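You operate a simulated robot arm through the tools that you are given. There is no shell and no other tool. Be economical: measure what you need, move in short steps, check, and stop when the job is done.

Carry out the task below with a simulated robot arm. There is one attempt and no reset: what you move stays moved.

JOB
Shut the cabinet door. Press the hold button two times. Push the drying table drawer shut. Fetch the square kiln shelf from the bench beside the scale and set it on top of the white round batt. Take the purple batt and leave it on the left part of the long bench. Close the drying cabinet drawer. Take the square batt and put it on the left end of the clay table. Take the silver tin and leave it in the steel bowl. Push the tile drawer shut. Fetch the wooden block and set it on top of the grey round batt. Fetch the rubbing stone and set it on top of the blue hose coil. Fetch the belt from the top of the glazing bench and set it on the large tile there. Put one of the test pots from the top of the glazing bench on the square ring. Press the near previous job button three times. Shut the outer right drawer. Shut the inner left drawer. Open the inner right drawer. Do these in any order.

The check looks at the end state, three seconds after you hand in, the way a careful person would. Anything else that was tipped, shoved, dropped, spilled or broken makes it a failure.

ROBOT AND FRAMES
A 7-joint arm with a vacuum gripper on a trunk, on a base that drives. Base frame: it is fixed to the floor where the robot stands at the start and does not move with it; the origin is under the middle of the robot, x ahead of it, y to its left, z up. Units: cm, rad, N and s.
With the tool pointing down near the work surface it reaches from about 10 to 68 cm from the robot's upright axis, wherever it stands. Its first joint turns from -2.897 to 2.897 rad. Places, roughly: belt [-125, -150, 75]; blue hose coil (7x7x5 cm) [-190, -200, 90]; cabinet door [80, 0, 30]; drying cabinet drawer [90, 20, 60]; drying table drawer [80, 80, 80]; grey round batt [-250, -200, 100]; hold button [90, 50, 90]; inner left drawer [-280, 160, 80]; inner right drawer [-150, 220, 80]; large tile (16x16x1 cm) [-120, -190, 90]; left end of the clay table [-440, -250, 80]; left part of the long bench [-300, 180, 90]; near previous job button [-170, 180, 90]; outer right drawer [-100, 220, 80]; purple batt (18x18x1 cm) [90, 110, 30]; rubbing stone (7x4x4 cm) [-230, -240, 90]; silver tin (7x7x6 cm) [-300, -20, 20]; square batt (10x10x3 cm) [-140, -10, 80]; square kiln shelf (12x12x2 cm) [-140, 210, 90]; square ring (7x7x3 cm) [-110, -160, 90]; steel bowl (23x22x11 cm) [-190, 200, 100]; test pot [-125, -200, 100]; tile drawer [-250, -180, 70]; white round batt [-150, 225, 100]; wooden block (5x10x5 cm) [-250, -240, 90]. Payload 1.88 kg.
Tool frame: the origin (TCP) lies in the middle of the cups' lips, and z points out of the cups. The gripper has 1 cup of 3.2 cm across, covering 3.2 by 3.2 cm (tool x, y); the bellows give 1.4 cm. With the vacuum on, a cup seals on a smooth face that it is pressed against (1 to 4 N); it does not hold porous or soft things. The pull reaches 41 N.
Orientation is told as [roll, pitch, yaw] about the base's x, y, z axes, in that order, counted from this pose: with the cups facing straight down, the tool's x points along the base's -x, its y along +y and its z along -z.

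CONTROLS
- The arm moves only by the tool play_rows. Its argument "series" is a list of rows, each an object (a shift or turn left out is 0, a gripper value left out holds the last) with "xyz": the shift along the tool's x, y, z in cm, a list of three; "dr": the turn, a rotation vector about the tool's x, y, z in rad, a list of three; "suction": the vacuum: 1 switches it on, -1 off. In form: [{"xyz": [x, y, z], "dr": [wx, wy, wz], "suction": suction}, ...]. A call has 1 to 20 rows; each row shifts and turns the commanded pose from where the row before left it, along the tool's axes as they then stand. Rows are played at 5 a second. More than 5 cm and 0.15 rad between two rows, or a gripper value outside its range, and nothing of the call is played. Where a pose cannot be reached the arm comes as near as it can. A force on the tool above 40 N (or 10 N above the force at the start of the call, whichever is more), or a blocked arm, ends the call early, and 0.2 s more pass. The pull builds up within a second once a cup has sealed. Time passes only in rows, and 0.2 s behind the last, so rows that do not move give it time. It gives the time, the measured TCP pose, the force on the tool (base axes) and the pull of the vacuum at its end, in the units of the frame above (readings bear some noise), with the torque about the TCP (base axes, N m) and any sound that the robot's microphone picked up.
- Cameras (640 x 400 px; columns grow to the right, rows downward): "scene" is now at [2.02, 18.26, 147.36]; the picture's right is [0.25, -0.97, 0.00], its down [-0.63, -0.16, -0.76] and it looks along [0.74, 0.19, -0.65] (base axes); focal length 291 px, centre (320, 200). "wrist" rides on the gripper at [8.2, 1.4, -21.6] in the tool frame; the picture's right is [-0.17, 0.99, 0.00], its down [-0.91, -0.15, -0.37] and it looks along [-0.37, -0.06, 0.93] (tool axes); focal length 243 px, centre (320, 200). There is no depth. A picture from a camera that has moved, and an enlarged one, comes with that camera's place and axes in the base frame and with its lens.
- snapshot(camera): a new picture of that camera. It takes no simulated time.
- move_column(by): slides the trunk up (or, below 0, down) by that many cm; the arm and the scene camera ride with it, the base frame stays. It gives what a move gives, with no picture.
- base_move(legs): drives the robot by 1 to 6 legs, each [ahead, left, turn to the left] in cm, cm and rad, along the robot's own axes; the way and the turn of a leg run together, so that a leg with both is an arc; at most 150 cm and 3.142 rad a leg. The arm and the cameras ride along, it lands a little off, and it stops where it bumps. It gives what a move gives.
- pan_tilt(pan, tilt): turns the head with the scene camera to pan (to the left, within 2.705 rad either way) and tilt (down, from -0.506 to 1.204), counted from straight ahead of the robot. It gives what a move gives.
- zoom(camera, box): a new picture of the part [left, top, right, bottom] of that camera's present view, enlarged. It takes no simulated time.
- close_job(): hands the job in; it is judged then, once.

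Go step by step. Nothing tells you exact positions but the pictures and the camera data: compare them with the known pose of the tool, close in by small moves and look again before you grip or let go. The budget is 577 turns and 360 pictures, counting those below and the enlarged ones. Unless the task says otherwise, let go and move clear before handing in, and close with one line.

The tools are called after "Request:" as name(argument=value, ...) on one line, values as JSON. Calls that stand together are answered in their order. play_rows: Moves the arm, as the interface text tells. Its arguments: {"type":"object","properties":{"series":{"type":"array"}},"required":["series"]} The other tools are called the same way: move_column (by) slides the trunk up or down; base_move (legs) drives the base; pan_tilt (pan, tilt) turns the head that bears the scene camera; snapshot (camera) takes a picture; zoom (camera, box) takes an enlarged picture of a part of a camera's view; close_job () hands the job in.

At the start:

```text
time: 0.0
ee_pos: [36.74, 30.56, 117.37]
ee_rot: [0.001, -0.001, 0.001]
wrist_force: [-0.2, -0.2, -0.4]
torque: [0.01, -0.01, -0.03]
pull: 0.1
trunk travel left (down, up): [-42.5, 16.5]
robot x, y, heading: [-0.2, -0.07, 0.003]
head pan, tilt: [0.251, 0.703]
```

scene: 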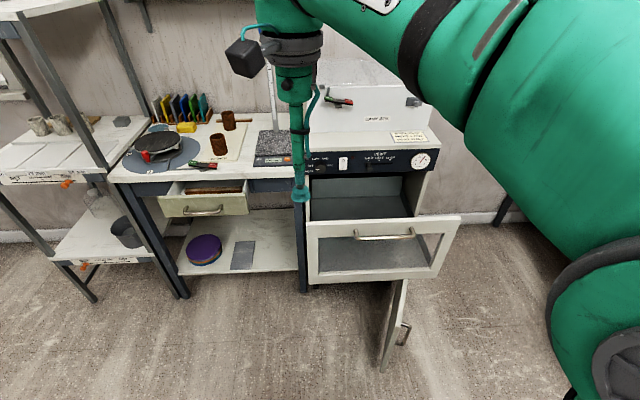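
wrist: 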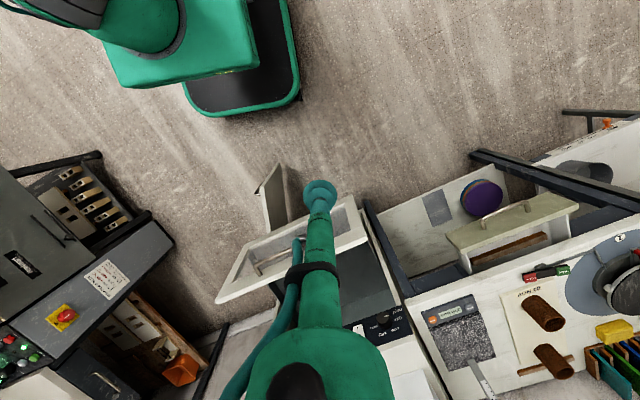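

I see the drying cabinet ahead with its drawer open and the low door ajar, and the drying table on the left with its drawer open and the purple batt on its lower shelf. I'll look closer first.

Request:
zoom(camera="scene", box=[240, 80, 480, 230])

Request:
zoom(camera="scene", box=[280, 200, 520, 400])

Request:
zoom(camera="scene", box=[90, 80, 330, 300])

```text
2.67 times, centred on (360, 155) of scene
camera zoom: at [2.02, 18.26, 147.36], right [0.25, -0.97, 0.0], down [-0.63, -0.16, -0.76], along [0.74, 0.19, -0.65], focal length 777 px, centre (213, 320)
```

zoom: 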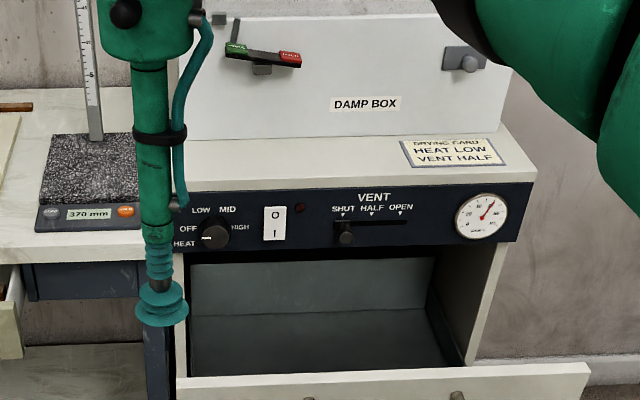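

```text
2.00 times, centred on (400, 300) of scene
camera zoom: at [2.02, 18.26, 147.36], right [0.25, -0.97, 0.0], down [-0.63, -0.16, -0.76], along [0.74, 0.19, -0.65], focal length 583 px, centre (160, 0)
```

zoom: 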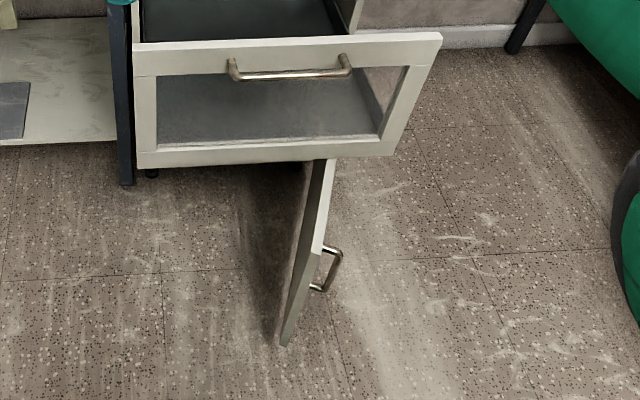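

```text
1.82 times, centred on (210, 190) of scene
camera zoom: at [2.02, 18.26, 147.36], right [0.25, -0.97, 0.0], down [-0.63, -0.16, -0.76], along [0.74, 0.19, -0.65], focal length 530 px, centre (520, 218)
```

zoom: 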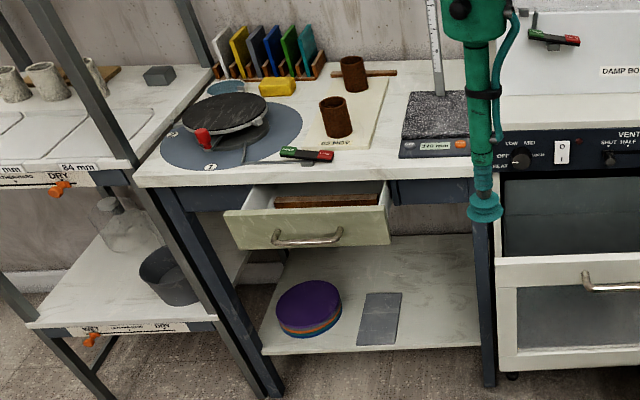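

Request:
zoom(camera="scene", box=[245, 140, 305, 178])

Request:
zoom(camera="wrist", box=[410, 290, 510, 352])

Request:
pan_tilt(pan=1.5, tilt=0.4)

Request:
snapshot(camera="scene")

Request:
pan_tilt(pan=2.7, tilt=0.3)

Request:
snapshot(camera="scene")

Request:
pan_tilt(pan=-2.7, tilt=0.3)

Request:
snapshot(camera="scene")

Request:
pan_tilt(pan=-1.5, tilt=0.4)

Request:
snapshot(camera="scene")

```text
10.53 times, centred on (275, 159) of scene
camera zoom: at [2.02, 18.26, 147.36], right [0.25, -0.97, 0.0], down [-0.63, -0.16, -0.76], along [0.74, 0.19, -0.65], focal length 3067 px, centre (794, 632)
```

zoom: 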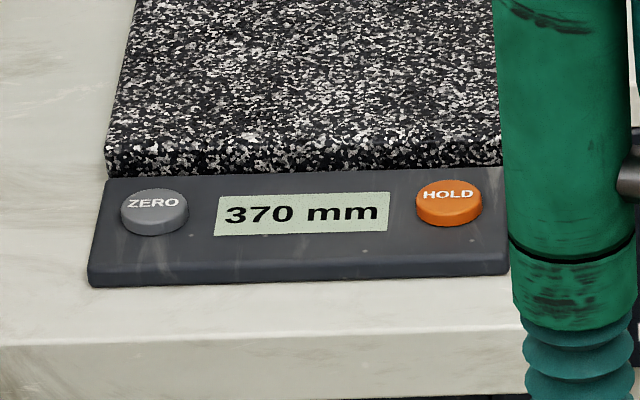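

```text
6.40 times, centred on (460, 321) of wrist
camera zoom: at [28.47, 32.05, 138.85], right [0.17, 0.99, 0.0], down [0.91, -0.15, 0.37], along [0.37, -0.06, -0.93], focal length 1553 px, centre (-576, -574)
```

zoom: 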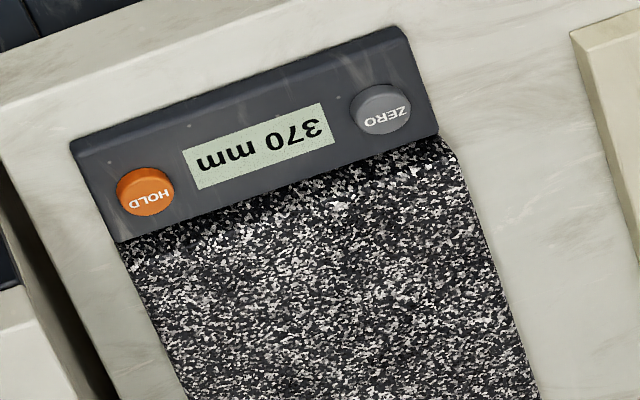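

```text
time: 1.4
ee_pos: [36.75, 30.6, 117.43]
ee_rot: [0.001, 0.002, -0.001]
wrist_force: [0.0, 0.7, 0.1]
torque: [0.03, 0.01, 0.0]
pull: 0.0
trunk travel left (down, up): [-42.5, 16.5]
robot x, y, heading: [-0.2, 0.0, -0.003]
head pan, tilt: [1.499, 0.4]
```

```text
352 pictures are left
camera scene: at [-5.52, 25.39, 150.08], right [1.0, -0.07, 0.0], down [-0.03, -0.39, -0.92], along [0.07, 0.92, -0.39], focal length 291 px, centre (320, 200)
```

scene: 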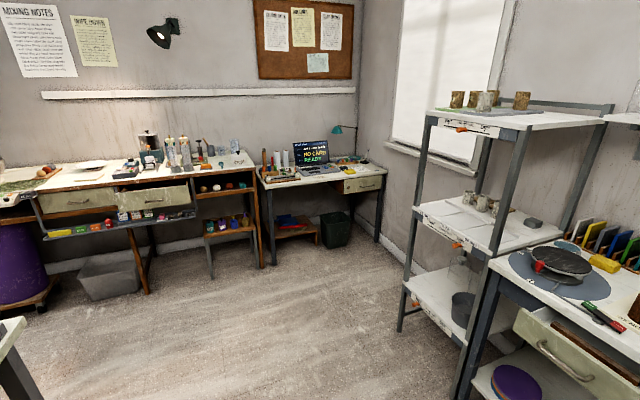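

```text
time: 2.8
ee_pos: [36.71, 30.63, 117.34]
ee_rot: [-0.001, 0.001, 0.0]
wrist_force: [-0.9, 0.1, -0.6]
torque: [0.01, 0.0, -0.01]
pull: 0.0
trunk travel left (down, up): [-42.5, 16.5]
robot x, y, heading: [0.03, 0.34, -0.0]
head pan, tilt: [2.7, 0.3]
```

```text
351 pictures are left
camera scene: at [-14.63, 20.15, 151.01], right [0.43, 0.9, 0.0], down [0.27, -0.13, -0.96], along [-0.86, 0.41, -0.3], focal length 291 px, centre (320, 200)
```

scene: 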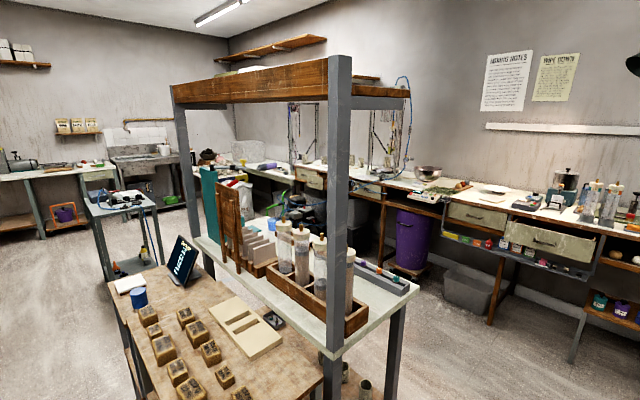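

```text
time: 7.0
ee_pos: [36.69, 30.62, 117.27]
ee_rot: [0.0, -0.001, 0.0]
wrist_force: [0.3, -0.6, -0.1]
torque: [0.02, 0.03, 0.0]
pull: 0.1
trunk travel left (down, up): [-42.5, 16.5]
robot x, y, heading: [0.31, 0.19, 0.003]
head pan, tilt: [-2.7, 0.3]
```

```text
350 pictures are left
camera scene: at [-14.63, 12.16, 151.01], right [-0.43, 0.9, 0.0], down [0.27, 0.13, -0.96], along [-0.86, -0.41, -0.3], focal length 291 px, centre (320, 200)
```

scene: 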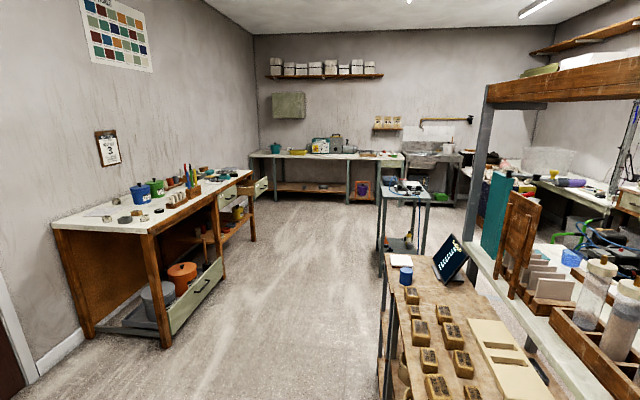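

```text
time: 8.4
ee_pos: [36.76, 30.53, 117.28]
ee_rot: [-0.002, 0.001, -0.001]
wrist_force: [0.1, -0.1, -0.4]
torque: [0.01, -0.02, -0.02]
pull: 0.1
trunk travel left (down, up): [-42.5, 16.5]
robot x, y, heading: [-0.4, 0.04, 0.0]
head pan, tilt: [-1.499, 0.4]
```

```text
349 pictures are left
camera scene: at [-5.53, 6.91, 150.08], right [-1.0, -0.07, 0.0], down [-0.03, 0.39, -0.92], along [0.07, -0.92, -0.39], focal length 291 px, centre (320, 200)
```

scene: 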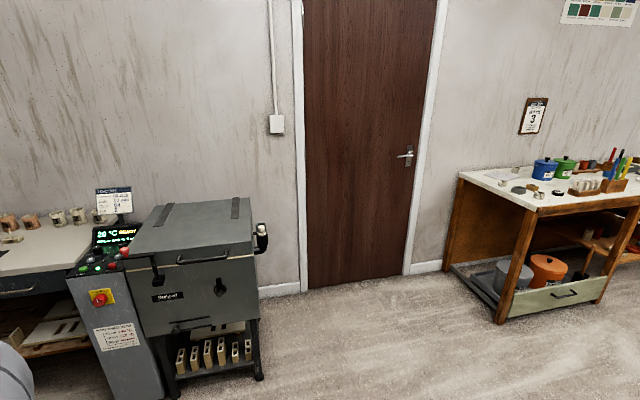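

The furniture in front is turned about 0.285 rad to the left, so I'll turn the robot to match, then step closer.

Request:
base_move(legs=[[0, 0, 0.285], [33, 25, 0]])

Request:
pan_tilt(pan=0, tilt=0.75)

Request:
snapshot(camera="scene")

Request:
snapshot(camera="wrist")

```text
time: 11.9
ee_pos: [50.73, 72.26, 117.28]
ee_rot: [0.001, 0.001, 0.286]
wrist_force: [0.2, -0.3, -0.8]
torque: [0.02, 0.02, 0.0]
pull: 0.1
trunk travel left (down, up): [-42.5, 16.5]
robot x, y, heading: [24.22, 32.37, 0.282]
head pan, tilt: [-1.499, 0.4]
```

```text
time: 13.5
ee_pos: [50.68, 72.2, 117.36]
ee_rot: [-0.001, 0.0, 0.285]
wrist_force: [0.7, -0.1, -0.5]
torque: [0.01, -0.02, 0.03]
pull: 0.0
trunk travel left (down, up): [-42.5, 16.5]
robot x, y, heading: [24.05, 32.43, 0.286]
head pan, tilt: [0.0, 0.75]
```

```text
348 pictures are left
camera scene: at [21.59, 48.67, 146.97], right [0.28, -0.96, 0.0], down [-0.65, -0.19, -0.73], along [0.7, 0.21, -0.68], focal length 291 px, centre (320, 200)
```

scene: 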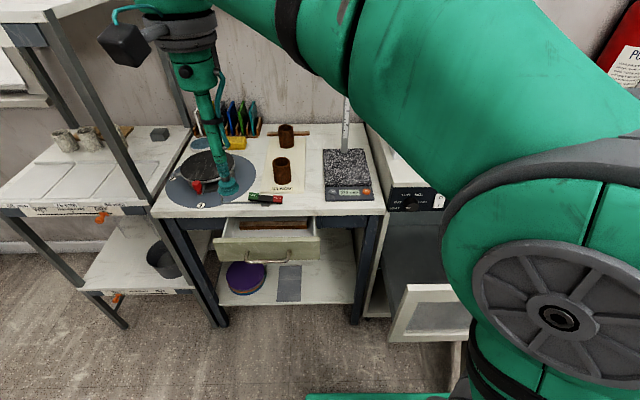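

```text
347 pictures are left
camera wrist: at [42.49, 71.36, 138.85], right [-0.12, 0.99, 0.0], down [0.92, 0.11, 0.37], along [0.37, 0.04, -0.93], focal length 243 px, centre (320, 200)
```

wrist: 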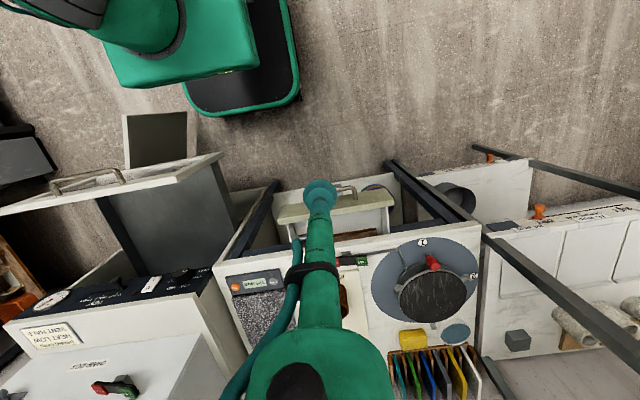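

Request:
play_rows(series=[{"xyz": [-3.53, -3.08, 0]}, {"xyz": [-3.53, -3.08, 0]}, {"xyz": [-3.53, -3.08, 0]}, {"xyz": [-3.53, -3.08, 0]}, {"xyz": [-3.53, -3.08, 0]}, {"xyz": [-3.53, -3.08, 0]}, {"xyz": [-3.53, -3.08, 0]}, {"xyz": [-3.53, -3.08, 0]}, {"xyz": [-3.53, -3.08, 0]}, {"xyz": [0, 0, 5]}, {"xyz": [0, 0, 5]}, {"xyz": [0, 0, 5]}])

Request:
snapshot(camera="scene")

Request:
snapshot(camera="wrist")

```text
time: 16.1
ee_pos: [87.49, 54.99, 101.62]
ee_rot: [0.003, 0.0, 0.285]
wrist_force: [-0.4, -1.6, -0.5]
torque: [-0.02, -0.05, 0.0]
pull: 0.0
out of reach, approached as far as the arm can: row 9
trunk travel left (down, up): [-42.5, 16.5]
robot x, y, heading: [24.14, 32.55, 0.286]
head pan, tilt: [0.0, 0.75]
```

```text
346 pictures are left
camera scene: at [21.61, 48.67, 146.98], right [0.28, -0.96, 0.0], down [-0.65, -0.19, -0.73], along [0.7, 0.21, -0.68], focal length 291 px, centre (320, 200)
```

scene: 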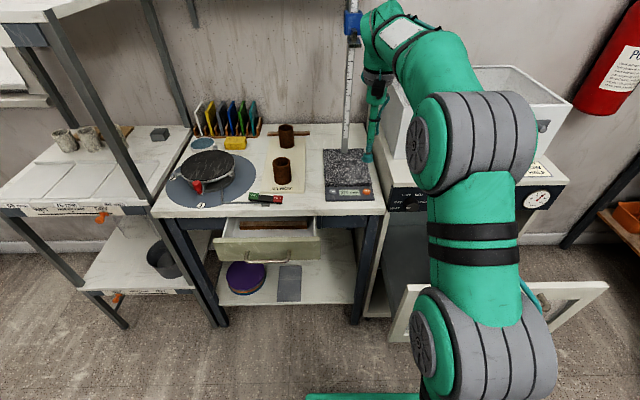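

```text
345 pictures are left
camera wrist: at [79.17, 54.01, 123.14], right [-0.12, 0.99, 0.0], down [0.92, 0.11, 0.37], along [0.37, 0.05, -0.93], focal length 243 px, centre (320, 200)
```

wrist: 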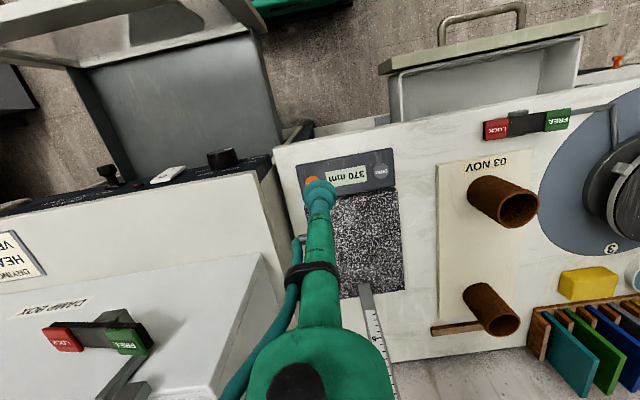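

Request:
base_move(legs=[[4, 0, 0]])

Request:
zoom(camera="wrist", box=[240, 120, 400, 220])

```text
time: 17.0
ee_pos: [91.26, 56.07, 101.77]
ee_rot: [0.001, 0.0, 0.289]
wrist_force: [0.6, 0.6, 0.6]
torque: [-0.01, 0.0, 0.03]
pull: 0.1
trunk travel left (down, up): [-42.5, 16.5]
robot x, y, heading: [27.95, 33.54, 0.285]
head pan, tilt: [0.0, 0.75]
```

```text
4.00 times, centred on (320, 170) of wrist
camera zoom: at [83.01, 55.18, 123.15], right [-0.12, 0.99, 0.0], down [0.92, 0.11, 0.37], along [0.37, 0.04, -0.93], focal length 970 px, centre (320, 320)
```

zoom: 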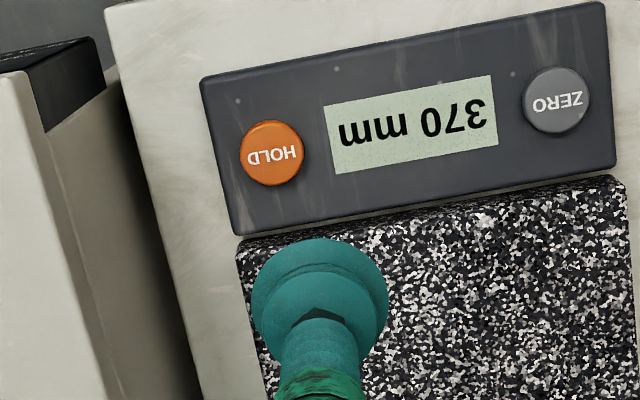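

Request:
play_rows(series=[{"xyz": [1.5, -1.5, 0]}, {"xyz": [0, 0, 4]}, {"xyz": [0, 0, 4]}, {"xyz": [0, 0, 2]}])

Request:
zoom(camera="wrist", box=[240, 140, 400, 240])

Request:
zoom(camera="scene", box=[310, 140, 410, 203])

```text
time: 18.0
ee_pos: [90.3, 54.24, 91.92]
ee_rot: [0.0, 0.0, 0.288]
wrist_force: [0.1, -0.3, -0.6]
torque: [0.02, 0.0, -0.01]
pull: 0.1
trunk travel left (down, up): [-42.5, 16.5]
robot x, y, heading: [28.05, 33.59, 0.288]
head pan, tilt: [0.0, 0.75]
```

```text
4.00 times, centred on (320, 190) of wrist
camera zoom: at [82.05, 53.4, 113.3], right [-0.12, 0.99, 0.0], down [0.92, 0.11, 0.38], along [0.37, 0.05, -0.93], focal length 970 px, centre (320, 240)
```

zoom: 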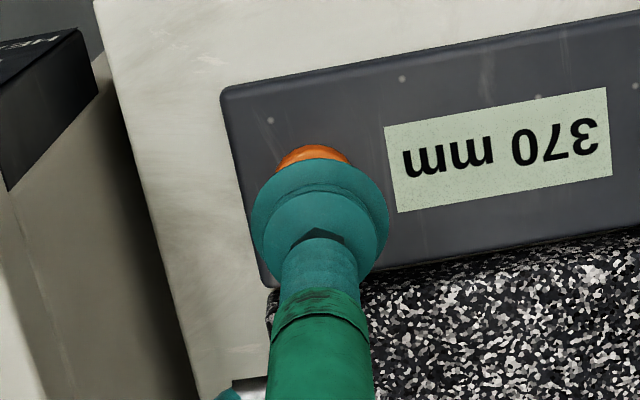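

```text
6.35 times, centred on (360, 172) of scene
camera zoom: at [25.44, 49.81, 146.98], right [0.28, -0.96, 0.0], down [-0.65, -0.19, -0.73], along [0.7, 0.21, -0.68], focal length 1850 px, centre (66, 381)
```

zoom: 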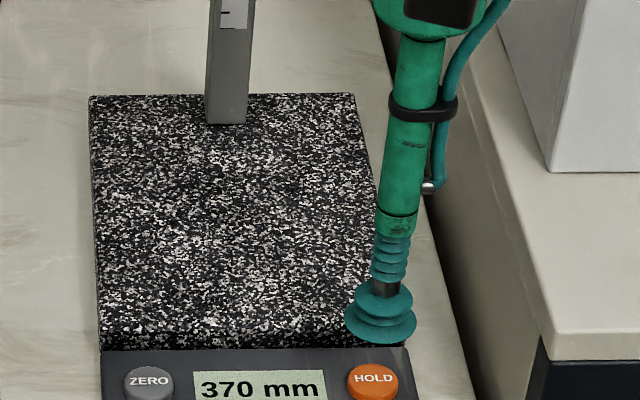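

Request:
play_rows(series=[{"xyz": [0.3, 0, 1.5]}, {"xyz": [0, 0, 1]}, {"xyz": [0, 0, 0.5]}, {"xyz": [0, 0, 0.5]}])

```text
time: 19.0
ee_pos: [89.93, 54.16, 88.2]
ee_rot: [0.0, 0.003, 0.288]
wrist_force: [0.2, 0.0, 1.1]
torque: [0.02, 0.03, -0.01]
pull: 0.0
trunk travel left (down, up): [-42.5, 16.5]
robot x, y, heading: [28.07, 33.44, 0.286]
head pan, tilt: [0.0, 0.75]
```

Request:
play_rows(series=[{"xyz": [0, 0, 0.4]}, {"xyz": [0, 0, 0.4]}])

Request:
zoom(camera="scene", box=[310, 150, 410, 213])

```text
time: 19.6
ee_pos: [90.0, 54.26, 87.37]
ee_rot: [0.001, 0.001, 0.288]
wrist_force: [-0.4, 0.7, -0.3]
torque: [0.01, -0.04, 0.0]
pull: 0.1
trunk travel left (down, up): [-42.5, 16.5]
robot x, y, heading: [28.43, 33.85, 0.291]
head pan, tilt: [0.0, 0.75]
```

```text
6.35 times, centred on (360, 182) of scene
camera zoom: at [25.43, 49.8, 146.98], right [0.28, -0.96, 0.0], down [-0.65, -0.19, -0.73], along [0.7, 0.21, -0.68], focal length 1850 px, centre (66, 318)
```

zoom: 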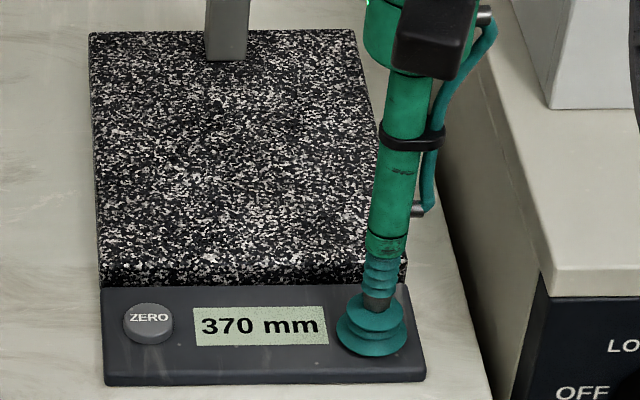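

Request:
play_rows(series=[{"xyz": [0, 0, 0.3]}, {"xyz": [0, 0, 0.3]}])

Request:
play_rows(series=[{"xyz": [0, 0, 0.3]}, {"xyz": [0, 0, 0.3]}])

```text
time: 20.2
ee_pos: [90.05, 54.17, 86.86]
ee_rot: [0.0, 0.001, 0.287]
wrist_force: [-0.3, -0.9, 0.9]
torque: [0.01, -0.04, 0.01]
pull: 0.1
trunk travel left (down, up): [-42.5, 16.5]
robot x, y, heading: [27.92, 33.6, 0.289]
head pan, tilt: [0.0, 0.75]
heard: click
```

```text
time: 20.8
ee_pos: [90.01, 54.14, 86.15]
ee_rot: [0.0, -0.003, 0.289]
wrist_force: [0.7, 0.8, 5.0]
torque: [-0.02, 0.02, 0.02]
pull: 0.1
trunk travel left (down, up): [-42.5, 16.5]
robot x, y, heading: [27.98, 33.67, 0.29]
head pan, tilt: [0.0, 0.75]
```

Request:
play_rows(series=[{"xyz": [0, 0, -1]}, {"xyz": [0, 0, -1]}, {"xyz": [0, 0, 0]}])

Request:
play_rows(series=[{"xyz": [0, 0, 0.7]}, {"xyz": [0, 0, 0.5]}, {"xyz": [0, 0, 0.4]}, {"xyz": [0, 0, 0.3]}])

Request:
play_rows(series=[{"xyz": [0, 0, -2]}, {"xyz": [0, 0, -4]}])

Request:
zoom(camera="scene", box=[310, 150, 410, 213])

```text
time: 21.6
ee_pos: [89.99, 54.08, 88.15]
ee_rot: [-0.001, 0.001, 0.286]
wrist_force: [0.2, -0.3, 0.1]
torque: [-0.02, 0.01, 0.02]
pull: 0.0
trunk travel left (down, up): [-42.5, 16.5]
robot x, y, heading: [28.3, 33.44, 0.288]
head pan, tilt: [0.0, 0.75]
```

```text
time: 22.6
ee_pos: [90.04, 54.1, 86.32]
ee_rot: [0.0, -0.001, 0.288]
wrist_force: [0.1, 0.7, 4.9]
torque: [0.0, -0.01, 0.03]
pull: 0.1
trunk travel left (down, up): [-42.5, 16.5]
robot x, y, heading: [28.13, 33.82, 0.287]
head pan, tilt: [0.0, 0.75]
heard: click
```

```text
time: 23.2
ee_pos: [89.97, 54.03, 92.26]
ee_rot: [0.0, 0.002, 0.286]
wrist_force: [-0.1, 1.2, -0.1]
torque: [0.03, 0.02, 0.0]
pull: 0.1
trunk travel left (down, up): [-42.5, 16.5]
robot x, y, heading: [27.95, 33.82, 0.286]
head pan, tilt: [0.0, 0.75]
```

```text
6.35 times, centred on (360, 182) of scene
camera zoom: at [25.45, 49.81, 146.97], right [0.28, -0.96, 0.0], down [-0.65, -0.19, -0.73], along [0.7, 0.21, -0.68], focal length 1850 px, centre (66, 318)
```

zoom: 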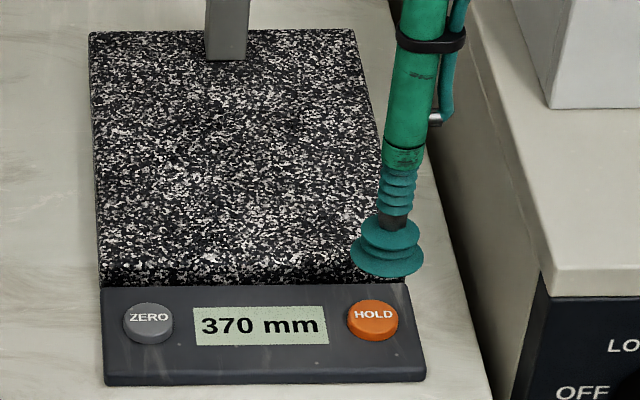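

Request:
play_rows(series=[{"xyz": [0, 0, -5]}, {"xyz": [0, 0, -5]}, {"xyz": [4, 0, -2]}, {"xyz": [4, 2, 0]}, {"xyz": [3.5, 3.5, 0]}, {"xyz": [3.5, 3.5, 0]}, {"xyz": [3.5, 3.5, 0]}, {"xyz": [3.5, 3.5, 0]}, {"xyz": [3.5, 3.5, 0]}, {"xyz": [3.5, 3.5, 0]}, {"xyz": [3, 3.5, 0]}, {"xyz": [3, 2.5, 0]}])

Request:
play_rows(series=[{"dr": [0, -0.143, 0]}, {"dr": [0, -0.143, 0]}, {"dr": [0, -0.143, 0]}, {"dr": [0, -0.143, 0]}, {"dr": [0, -0.143, 0]}, {"dr": [0, -0.143, 0]}, {"dr": [0, -0.143, 0]}, {"dr": [0, -0.143, 0]}, {"dr": [0, -0.143, 0]}, {"dr": [0, -0.143, 0]}, {"dr": [0, -0.141, 0]}])

Request:
snapshot(camera="scene")

Request:
snapshot(camera="wrist")

```text
time: 25.8
ee_pos: [48.26, 71.85, 104.63]
ee_rot: [-0.001, 0.001, 0.286]
wrist_force: [-0.4, 0.3, 1.1]
torque: [-0.02, 0.03, 0.01]
pull: 0.0
trunk travel left (down, up): [-42.5, 16.5]
robot x, y, heading: [27.71, 33.85, 0.289]
head pan, tilt: [0.0, 0.75]
```

```text
time: 28.2
ee_pos: [48.11, 72.0, 104.48]
ee_rot: [1.989, -1.569, -1.701]
wrist_force: [0.5, 0.1, -0.7]
torque: [-0.01, -0.01, 0.03]
pull: 0.0
trunk travel left (down, up): [-42.5, 16.5]
robot x, y, heading: [28.08, 33.24, 0.29]
head pan, tilt: [0.0, 0.75]
```

```text
339 pictures are left
camera scene: at [25.43, 49.78, 146.98], right [0.28, -0.96, 0.0], down [-0.65, -0.19, -0.73], along [0.7, 0.21, -0.68], focal length 291 px, centre (320, 200)
```

scene: 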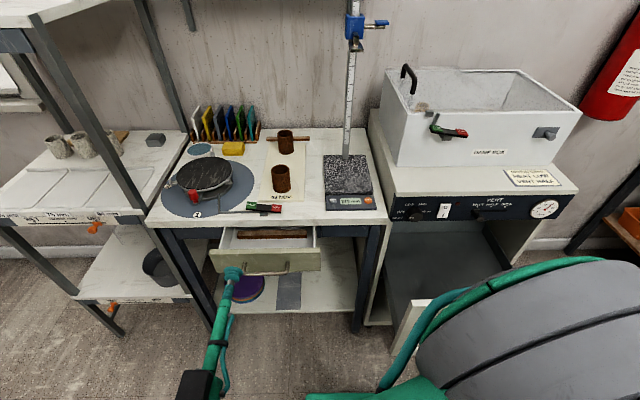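

```text
338 pictures are left
camera wrist: at [27.03, 67.32, 96.03], right [-0.28, 0.95, 0.17], down [-0.32, -0.26, 0.91], along [0.91, 0.2, 0.37], focal length 243 px, centre (320, 200)
```

wrist: 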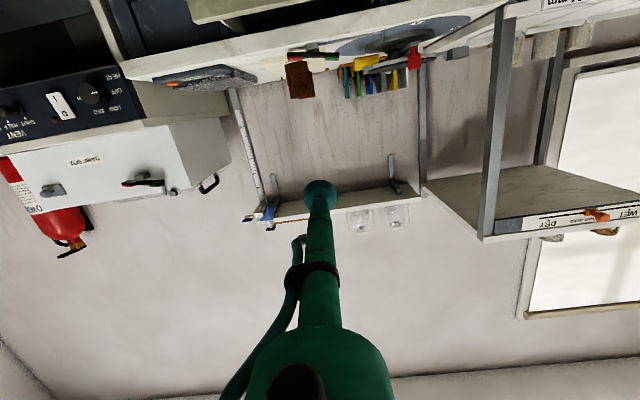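

Request:
move_column(by=-28)

Request:
snapshot(camera="scene")

Request:
snapshot(camera="wrist")

```text
time: 31.0
ee_pos: [48.19, 72.01, 76.3]
ee_rot: [0.074, -1.568, 0.214]
wrist_force: [-0.4, 0.2, -0.2]
torque: [0.0, -0.01, 0.0]
pull: 0.0
trunk travel left (down, up): [-14.5, 44.5]
robot x, y, heading: [28.29, 33.57, 0.29]
head pan, tilt: [0.0, 0.75]
```

```text
337 pictures are left
camera scene: at [25.42, 49.8, 118.98], right [0.28, -0.96, 0.0], down [-0.65, -0.19, -0.73], along [0.7, 0.21, -0.68], focal length 291 px, centre (320, 200)
```

scene: 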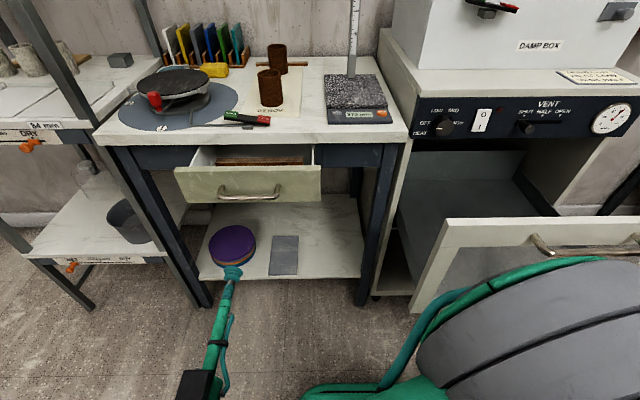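

```text
336 pictures are left
camera wrist: at [27.03, 67.32, 68.03], right [-0.28, 0.95, 0.17], down [-0.31, -0.25, 0.91], along [0.91, 0.2, 0.37], focal length 243 px, centre (320, 200)
```

wrist: 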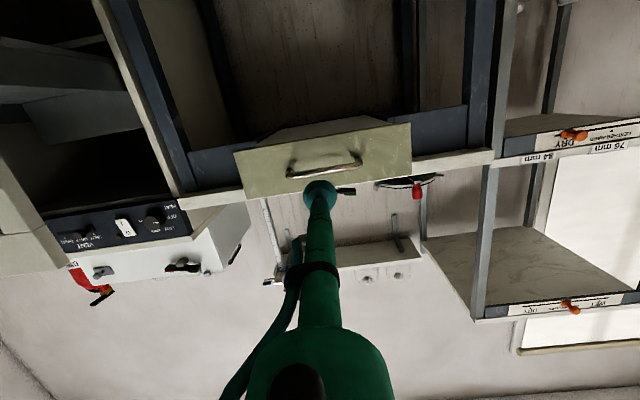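

Request:
play_rows(series=[{"xyz": [0, 3.8, 0]}, {"xyz": [0, 3.8, 0]}, {"xyz": [0, 3.8, 0]}, {"xyz": [0, 0, 4.5]}, {"xyz": [0, 0, 4.5]}, {"xyz": [0, 0, 4.5]}, {"xyz": [0, 0, 3]}])

Request:
snapshot(camera="scene")

Request:
zoom(camera="wrist", box=[160, 50, 480, 250])

```text
time: 32.6
ee_pos: [60.81, 87.85, 76.48]
ee_rot: [0.726, -1.571, -0.436]
wrist_force: [-0.3, 0.0, -0.3]
torque: [0.0, 0.01, 0.04]
pull: 0.1
trunk travel left (down, up): [-14.5, 44.5]
robot x, y, heading: [28.03, 34.06, 0.29]
head pan, tilt: [0.0, 0.75]
```

```text
335 pictures are left
camera scene: at [25.4, 49.8, 118.97], right [0.28, -0.96, 0.0], down [-0.65, -0.19, -0.73], along [0.7, 0.21, -0.68], focal length 291 px, centre (320, 200)
```

scene: 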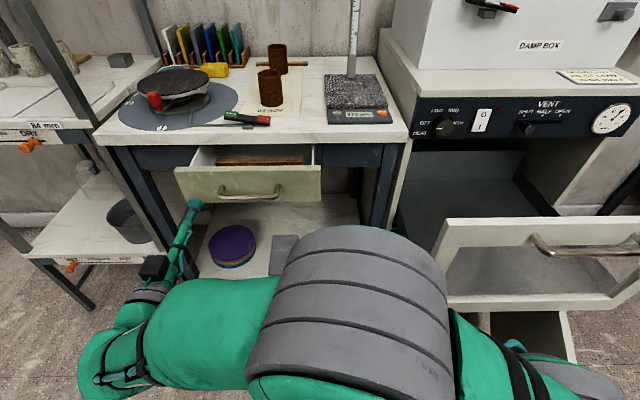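

```text
2.00 times, centred on (320, 150) of wrist
camera zoom: at [39.68, 83.05, 68.14], right [-0.28, 0.95, 0.17], down [-0.31, -0.25, 0.91], along [0.91, 0.2, 0.37], focal length 485 px, centre (320, 300)
```

zoom: 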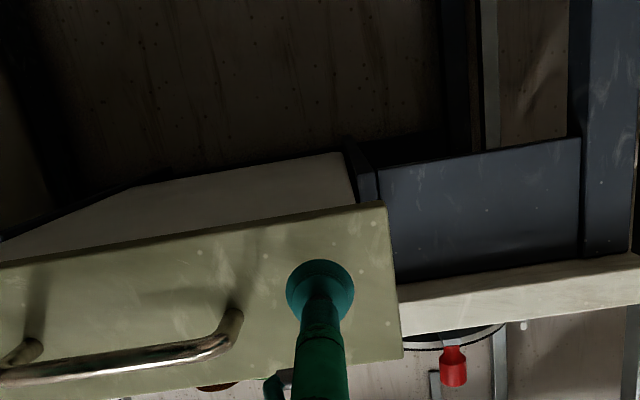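

Request:
play_rows(series=[{"xyz": [0, 0, 1.5]}, {"xyz": [0, 0, 1.5]}, {"xyz": [0, 0, 1.5]}, {"xyz": [0, 0, 1.5]}, {"xyz": [0, 0, 1.5]}, {"xyz": [0, 0, 1]}])

Request:
zoom(camera="wrist", box=[160, 50, 480, 250])

```text
time: 34.0
ee_pos: [69.07, 90.16, 76.28]
ee_rot: [1.064, -1.568, -0.777]
wrist_force: [0.1, 0.1, -0.4]
torque: [-0.02, -0.01, 0.02]
pull: 0.2
trunk travel left (down, up): [-14.5, 44.5]
robot x, y, heading: [27.87, 33.62, 0.287]
head pan, tilt: [0.0, 0.75]
```

```text
2.00 times, centred on (320, 150) of wrist
camera zoom: at [47.82, 85.4, 68.06], right [-0.28, 0.95, 0.17], down [-0.32, -0.25, 0.91], along [0.91, 0.2, 0.37], focal length 485 px, centre (320, 300)
```

zoom: 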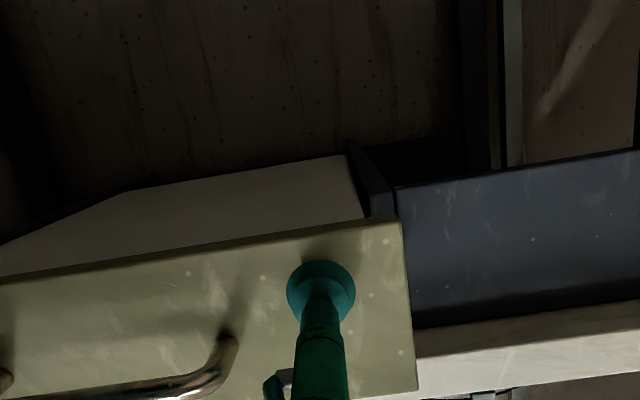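

Request:
play_rows(series=[{"xyz": [0, 0, 1.5]}, {"xyz": [0, 0, 1.5]}, {"xyz": [0, 0, 1]}, {"xyz": [0, 0, 1]}])

Request:
zoom(camera="wrist", box=[160, 50, 480, 250])

Request:
zoom(camera="scene", box=[80, 80, 400, 280])

```text
time: 35.0
ee_pos: [73.86, 91.54, 76.41]
ee_rot: [0.396, -1.568, -0.111]
wrist_force: [-0.5, 0.0, 0.2]
torque: [0.01, -0.03, -0.01]
pull: 0.1
trunk travel left (down, up): [-14.5, 44.5]
robot x, y, heading: [28.03, 33.91, 0.285]
head pan, tilt: [0.0, 0.75]
```

```text
2.00 times, centred on (320, 150) of wrist
camera zoom: at [52.66, 86.73, 68.01], right [-0.28, 0.95, 0.17], down [-0.32, -0.25, 0.91], along [0.91, 0.2, 0.37], focal length 485 px, centre (320, 300)
```

zoom: 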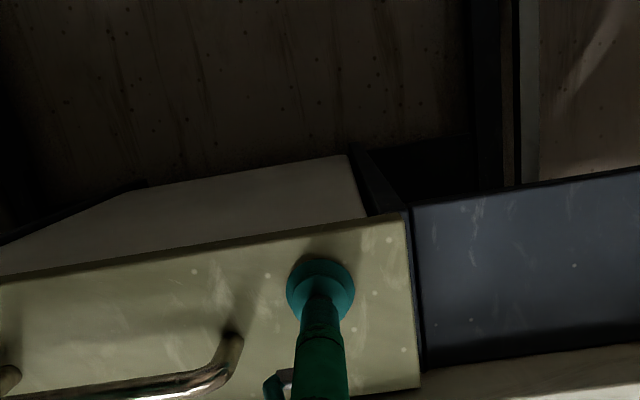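

```text
2.00 times, centred on (240, 180) of scene
camera zoom: at [25.42, 49.81, 118.97], right [0.28, -0.96, 0.0], down [-0.65, -0.19, -0.73], along [0.7, 0.21, -0.68], focal length 583 px, centre (480, 240)
```

zoom: 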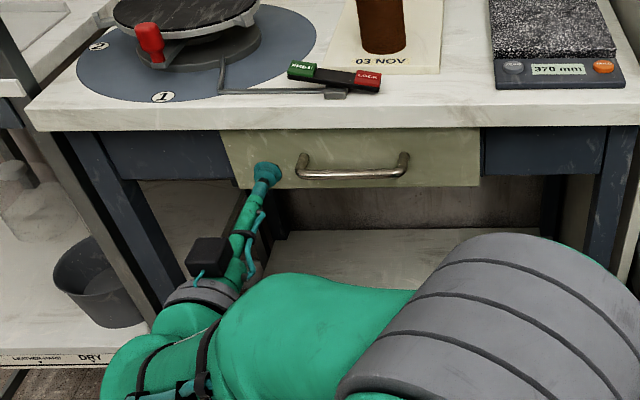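

Nearly shut. I'll keep pushing in small steps until it stops.

Request:
play_rows(series=[{"xyz": [0, 0, 0.7]}, {"xyz": [0, 0, 0.7]}, {"xyz": [0, 0, 0.7]}])

Request:
play_rows(series=[{"xyz": [0, 0, 0.7]}, {"xyz": [0, 0, 0.7]}])

Request:
zoom(camera="scene", box=[80, 80, 400, 280])

```text
time: 35.8
ee_pos: [75.49, 92.04, 76.31]
ee_rot: [-0.396, -1.567, 0.684]
wrist_force: [-32.7, -19.2, -1.8]
torque: [0.12, -0.05, 0.3]
pull: 0.0
trunk travel left (down, up): [-14.5, 44.5]
robot x, y, heading: [27.49, 33.78, 0.29]
head pan, tilt: [0.0, 0.75]
```

```text
time: 36.1
ee_pos: [75.35, 92.1, 76.27]
ee_rot: [0.769, -1.569, -0.481]
wrist_force: [-20.3, -14.9, 4.1]
torque: [0.08, 0.17, 0.23]
pull: 0.0
trunk travel left (down, up): [-14.5, 44.5]
robot x, y, heading: [27.95, 33.49, 0.289]
head pan, tilt: [0.0, 0.75]
stopped in row 1: the force on the tool passed its limit at 57 N (the readings are from after the stop); the commanded pose is now the measured one
```

```text
2.00 times, centred on (240, 180) of scene
camera zoom: at [25.14, 49.63, 119.0], right [0.29, -0.96, 0.0], down [-0.65, -0.19, -0.73], along [0.7, 0.21, -0.68], focal length 583 px, centre (480, 240)
```

zoom: 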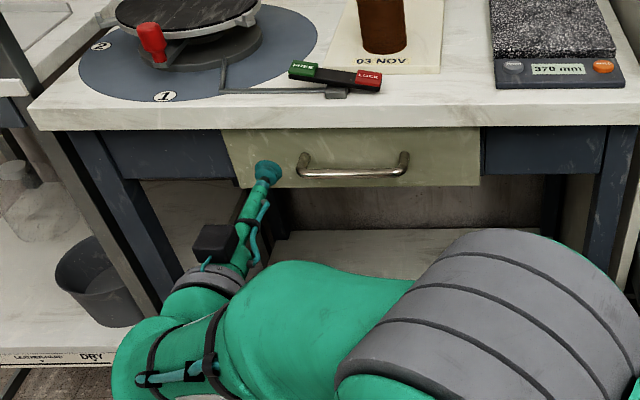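

Request:
play_rows(series=[{"xyz": [0, 0, -4]}, {"xyz": [0, 0, -5]}, {"xyz": [0, 0, -5]}, {"xyz": [0, 0, -5]}, {"xyz": [0, 0, -5]}, {"xyz": [0, -3, -4]}, {"xyz": [0, -4.5, -2]}, {"xyz": [0, -5, 0]}, {"xyz": [0, -5, 0]}, {"xyz": [0, -5, 0]}, {"xyz": [0, -5, 0]}, {"xyz": [0, -5, 0]}, {"xyz": [0, -5, 0]}, {"xyz": [0, -5, 0]}])

Request:
pan_tilt(pan=-0.4, tilt=0.75)

Request:
snapshot(camera="scene")

Request:
snapshot(camera="wrist")

```text
time: 38.9
ee_pos: [53.79, 53.99, 77.79]
ee_rot: [-2.311, -1.32, 2.645]
wrist_force: [0.3, 1.7, 1.2]
torque: [0.05, 0.02, -0.13]
pull: 0.0
out of reach, approached as far as the arm can: row 13
trunk travel left (down, up): [-14.5, 44.5]
robot x, y, heading: [28.29, 33.8, 0.281]
head pan, tilt: [0.0, 0.75]
stopped in row 13: the force on the tool passed its limit at 94 N (the readings are from after the stop); the commanded pose is now the measured one
```

```text
time: 39.7
ee_pos: [53.77, 53.96, 77.81]
ee_rot: [-2.312, -1.32, 2.646]
wrist_force: [1.0, 0.9, -0.7]
torque: [-0.02, 0.07, -0.1]
pull: 0.0
trunk travel left (down, up): [-14.5, 44.5]
robot x, y, heading: [28.0, 33.88, 0.284]
head pan, tilt: [-0.4, 0.75]
```

```text
329 pictures are left
camera scene: at [25.62, 46.49, 118.97], right [-0.11, -0.99, 0.0], down [-0.68, 0.08, -0.73], along [0.73, -0.08, -0.68], focal length 291 px, centre (320, 200)
```

scene: 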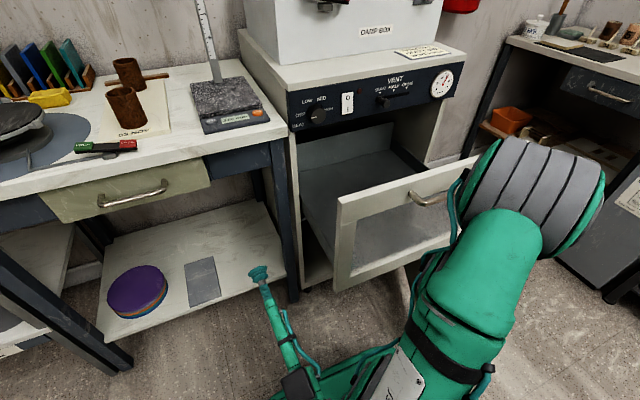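

```text
328 pictures are left
camera wrist: at [35.13, 47.0, 65.86], right [-0.34, 0.94, -0.02], down [-0.5, -0.16, 0.85], along [0.8, 0.3, 0.53], focal length 243 px, centre (320, 200)
```

wrist: 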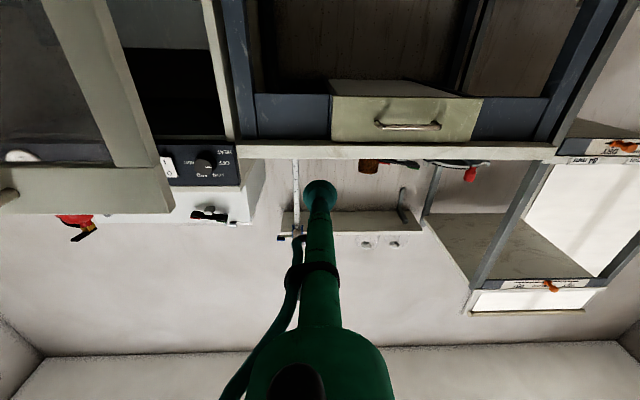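

Request:
base_move(legs=[[-28, 0, 0]])

Request:
snapshot(camera="scene")

```text
time: 41.7
ee_pos: [26.65, 45.83, 77.88]
ee_rot: [-2.31, -1.319, 2.645]
wrist_force: [-1.2, 1.4, 0.3]
torque: [0.0, 0.06, -0.11]
pull: 0.0
trunk travel left (down, up): [-14.5, 44.5]
robot x, y, heading: [1.04, 25.49, 0.291]
head pan, tilt: [-0.4, 0.75]
```

```text
327 pictures are left
camera scene: at [-1.47, 38.42, 118.97], right [-0.11, -0.99, 0.0], down [-0.68, 0.07, -0.73], along [0.73, -0.08, -0.68], focal length 291 px, centre (320, 200)
```

scene: 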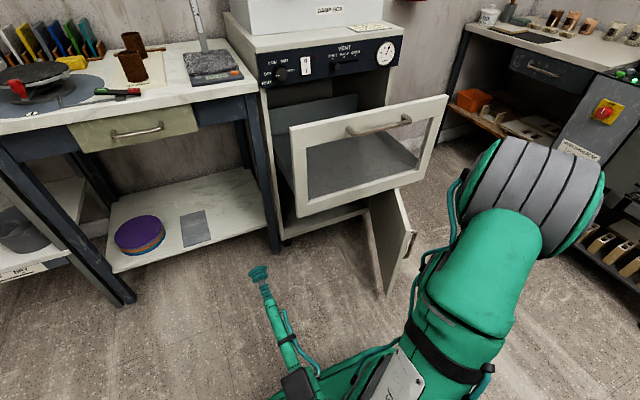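

Request:
play_rows(series=[{"dr": [0.024, 0.092, 0.088]}, {"dr": [0.024, 0.092, 0.088]}, {"xyz": [0, 0, 4]}, {"xyz": [0, 0, 4]}, {"xyz": [0, -2, 4]}, {"xyz": [0, -3, 3]}, {"xyz": [0, -4, 2]}, {"xyz": [0, -4, 2]}])

Request:
snapshot(camera="wrist")

Request:
snapshot(camera="scene")

```text
time: 43.7
ee_pos: [30.53, 62.6, 77.87]
ee_rot: [0.385, -1.553, 0.559]
wrist_force: [-0.2, -1.0, 1.2]
torque: [-0.02, 0.02, 0.03]
pull: 0.0
out of reach, approached as far as the arm can: row 8
trunk travel left (down, up): [-14.5, 44.5]
robot x, y, heading: [1.23, 25.43, 0.289]
head pan, tilt: [-0.4, 0.75]
stopped in row 8: the arm was blocked; the commanded pose is now the measured one
```

```text
326 pictures are left
camera wrist: at [16.61, 45.91, 69.92], right [-0.8, 0.58, 0.17], down [-0.08, -0.38, 0.92], along [0.6, 0.72, 0.35], focal length 243 px, centre (320, 200)
```

wrist: 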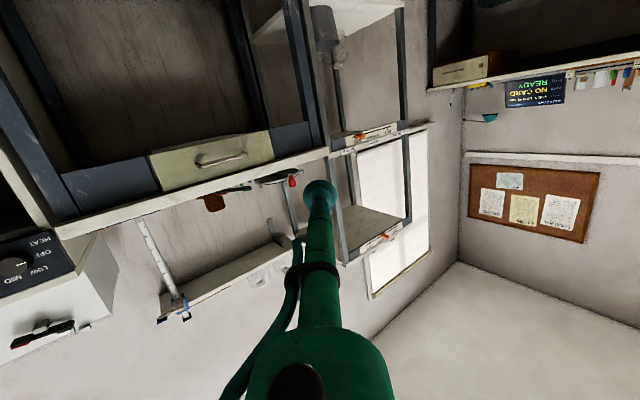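

```text
325 pictures are left
camera scene: at [-0.14, 37.61, 119.07], right [-0.11, -0.99, -0.01], down [-0.69, 0.08, -0.72], along [0.72, -0.08, -0.69], focal length 291 px, centre (320, 200)
```

scene: 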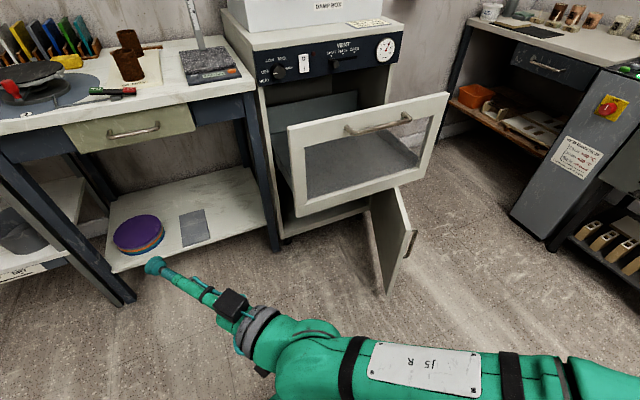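

Request:
play_rows(series=[{"xyz": [0, 0, 4.5]}, {"xyz": [0, 0, 4.5]}, {"xyz": [0, 0, 4.5]}, {"xyz": [0, 0, 4.5]}])

Request:
snapshot(camera="wrist")

Request:
snapshot(camera="scene")

```text
time: 44.7
ee_pos: [38.47, 78.04, 79.12]
ee_rot: [0.718, -1.555, 0.215]
wrist_force: [1.1, -0.8, 0.3]
torque: [-0.05, 0.06, 0.01]
pull: 0.0
out of reach, approached as far as the arm can: row 1, 2, 3, 4
trunk travel left (down, up): [-14.5, 44.5]
robot x, y, heading: [1.06, 25.84, 0.292]
head pan, tilt: [-0.4, 0.75]
```

```text
324 pictures are left
camera wrist: at [24.25, 61.59, 71.0], right [-0.79, 0.59, 0.18], down [-0.09, -0.39, 0.92], along [0.61, 0.71, 0.36], focal length 243 px, centre (320, 200)
```

wrist: 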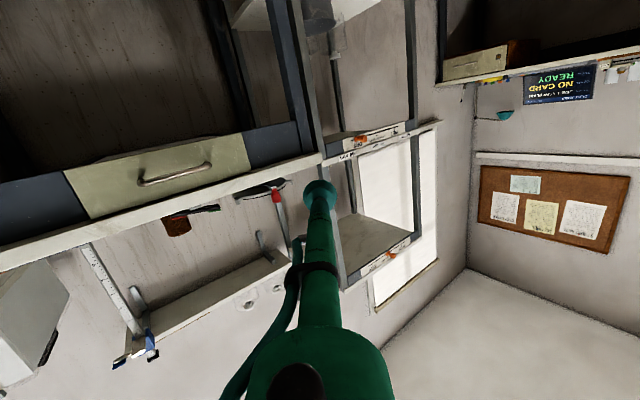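

```text
323 pictures are left
camera scene: at [-0.06, 37.46, 118.94], right [-0.11, -0.99, -0.01], down [-0.69, 0.08, -0.72], along [0.72, -0.07, -0.69], focal length 291 px, centre (320, 200)
```

scene: 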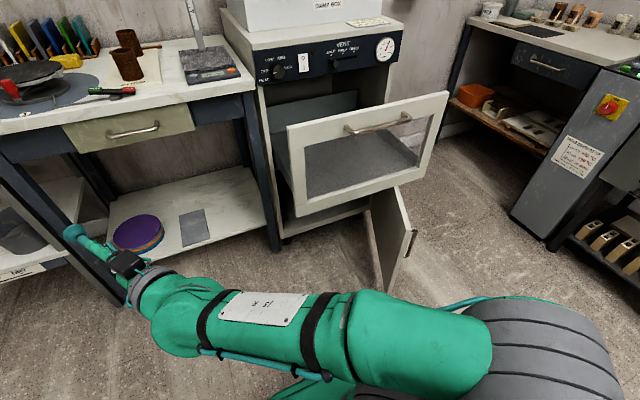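

Request:
move_column(by=28)

Request:
play_rows(series=[{"dr": [0, 0.143, 0]}, {"dr": [0, 0.143, 0]}, {"dr": [0, 0.143, 0]}, {"dr": [0, 0.143, 0]}, {"dr": [0, 0.143, 0]}, {"dr": [0, 0.143, 0]}, {"dr": [0, 0.143, 0]}, {"dr": [0, 0.143, 0]}, {"dr": [0, 0.143, 0]}, {"dr": [0, 0.143, 0]}, {"dr": [0, 0.141, 0]}])

Request:
snapshot(camera="wrist")

Request:
snapshot(camera="scene")

```text
time: 47.5
ee_pos: [38.47, 78.18, 106.76]
ee_rot: [-0.359, -1.549, 1.273]
wrist_force: [-0.5, -0.5, -0.1]
torque: [0.01, -0.03, -0.02]
pull: 0.1
trunk travel left (down, up): [-42.5, 16.5]
robot x, y, heading: [0.89, 25.81, 0.291]
head pan, tilt: [-0.4, 0.75]
```

```text
time: 49.9
ee_pos: [38.43, 78.18, 106.82]
ee_rot: [-0.007, 0.02, 0.916]
wrist_force: [-0.9, -1.2, 0.7]
torque: [0.03, -0.02, 0.03]
pull: 0.1
trunk travel left (down, up): [-42.5, 16.5]
robot x, y, heading: [0.87, 25.34, 0.288]
head pan, tilt: [-0.4, 0.75]
```

```text
322 pictures are left
camera wrist: at [32.47, 73.01, 128.37], right [-0.68, 0.73, -0.01], down [0.68, 0.64, 0.36], along [0.27, 0.24, -0.93], focal length 243 px, centre (320, 200)
```

wrist: 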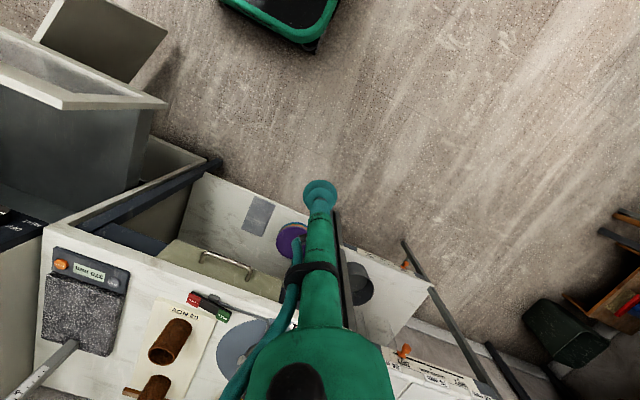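

```text
321 pictures are left
camera scene: at [-1.42, 38.41, 146.97], right [-0.11, -0.99, 0.0], down [-0.68, 0.07, -0.73], along [0.73, -0.08, -0.68], focal length 291 px, centre (320, 200)
```

scene: 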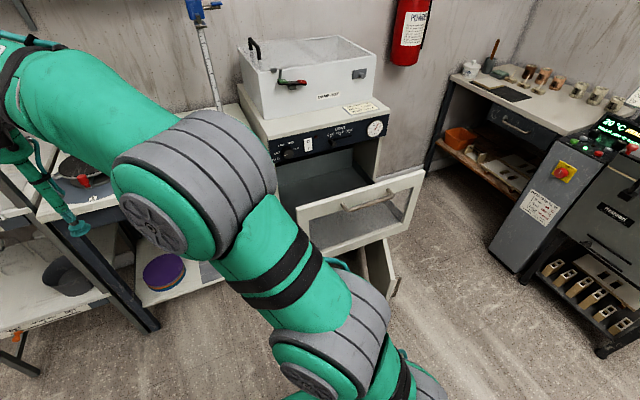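

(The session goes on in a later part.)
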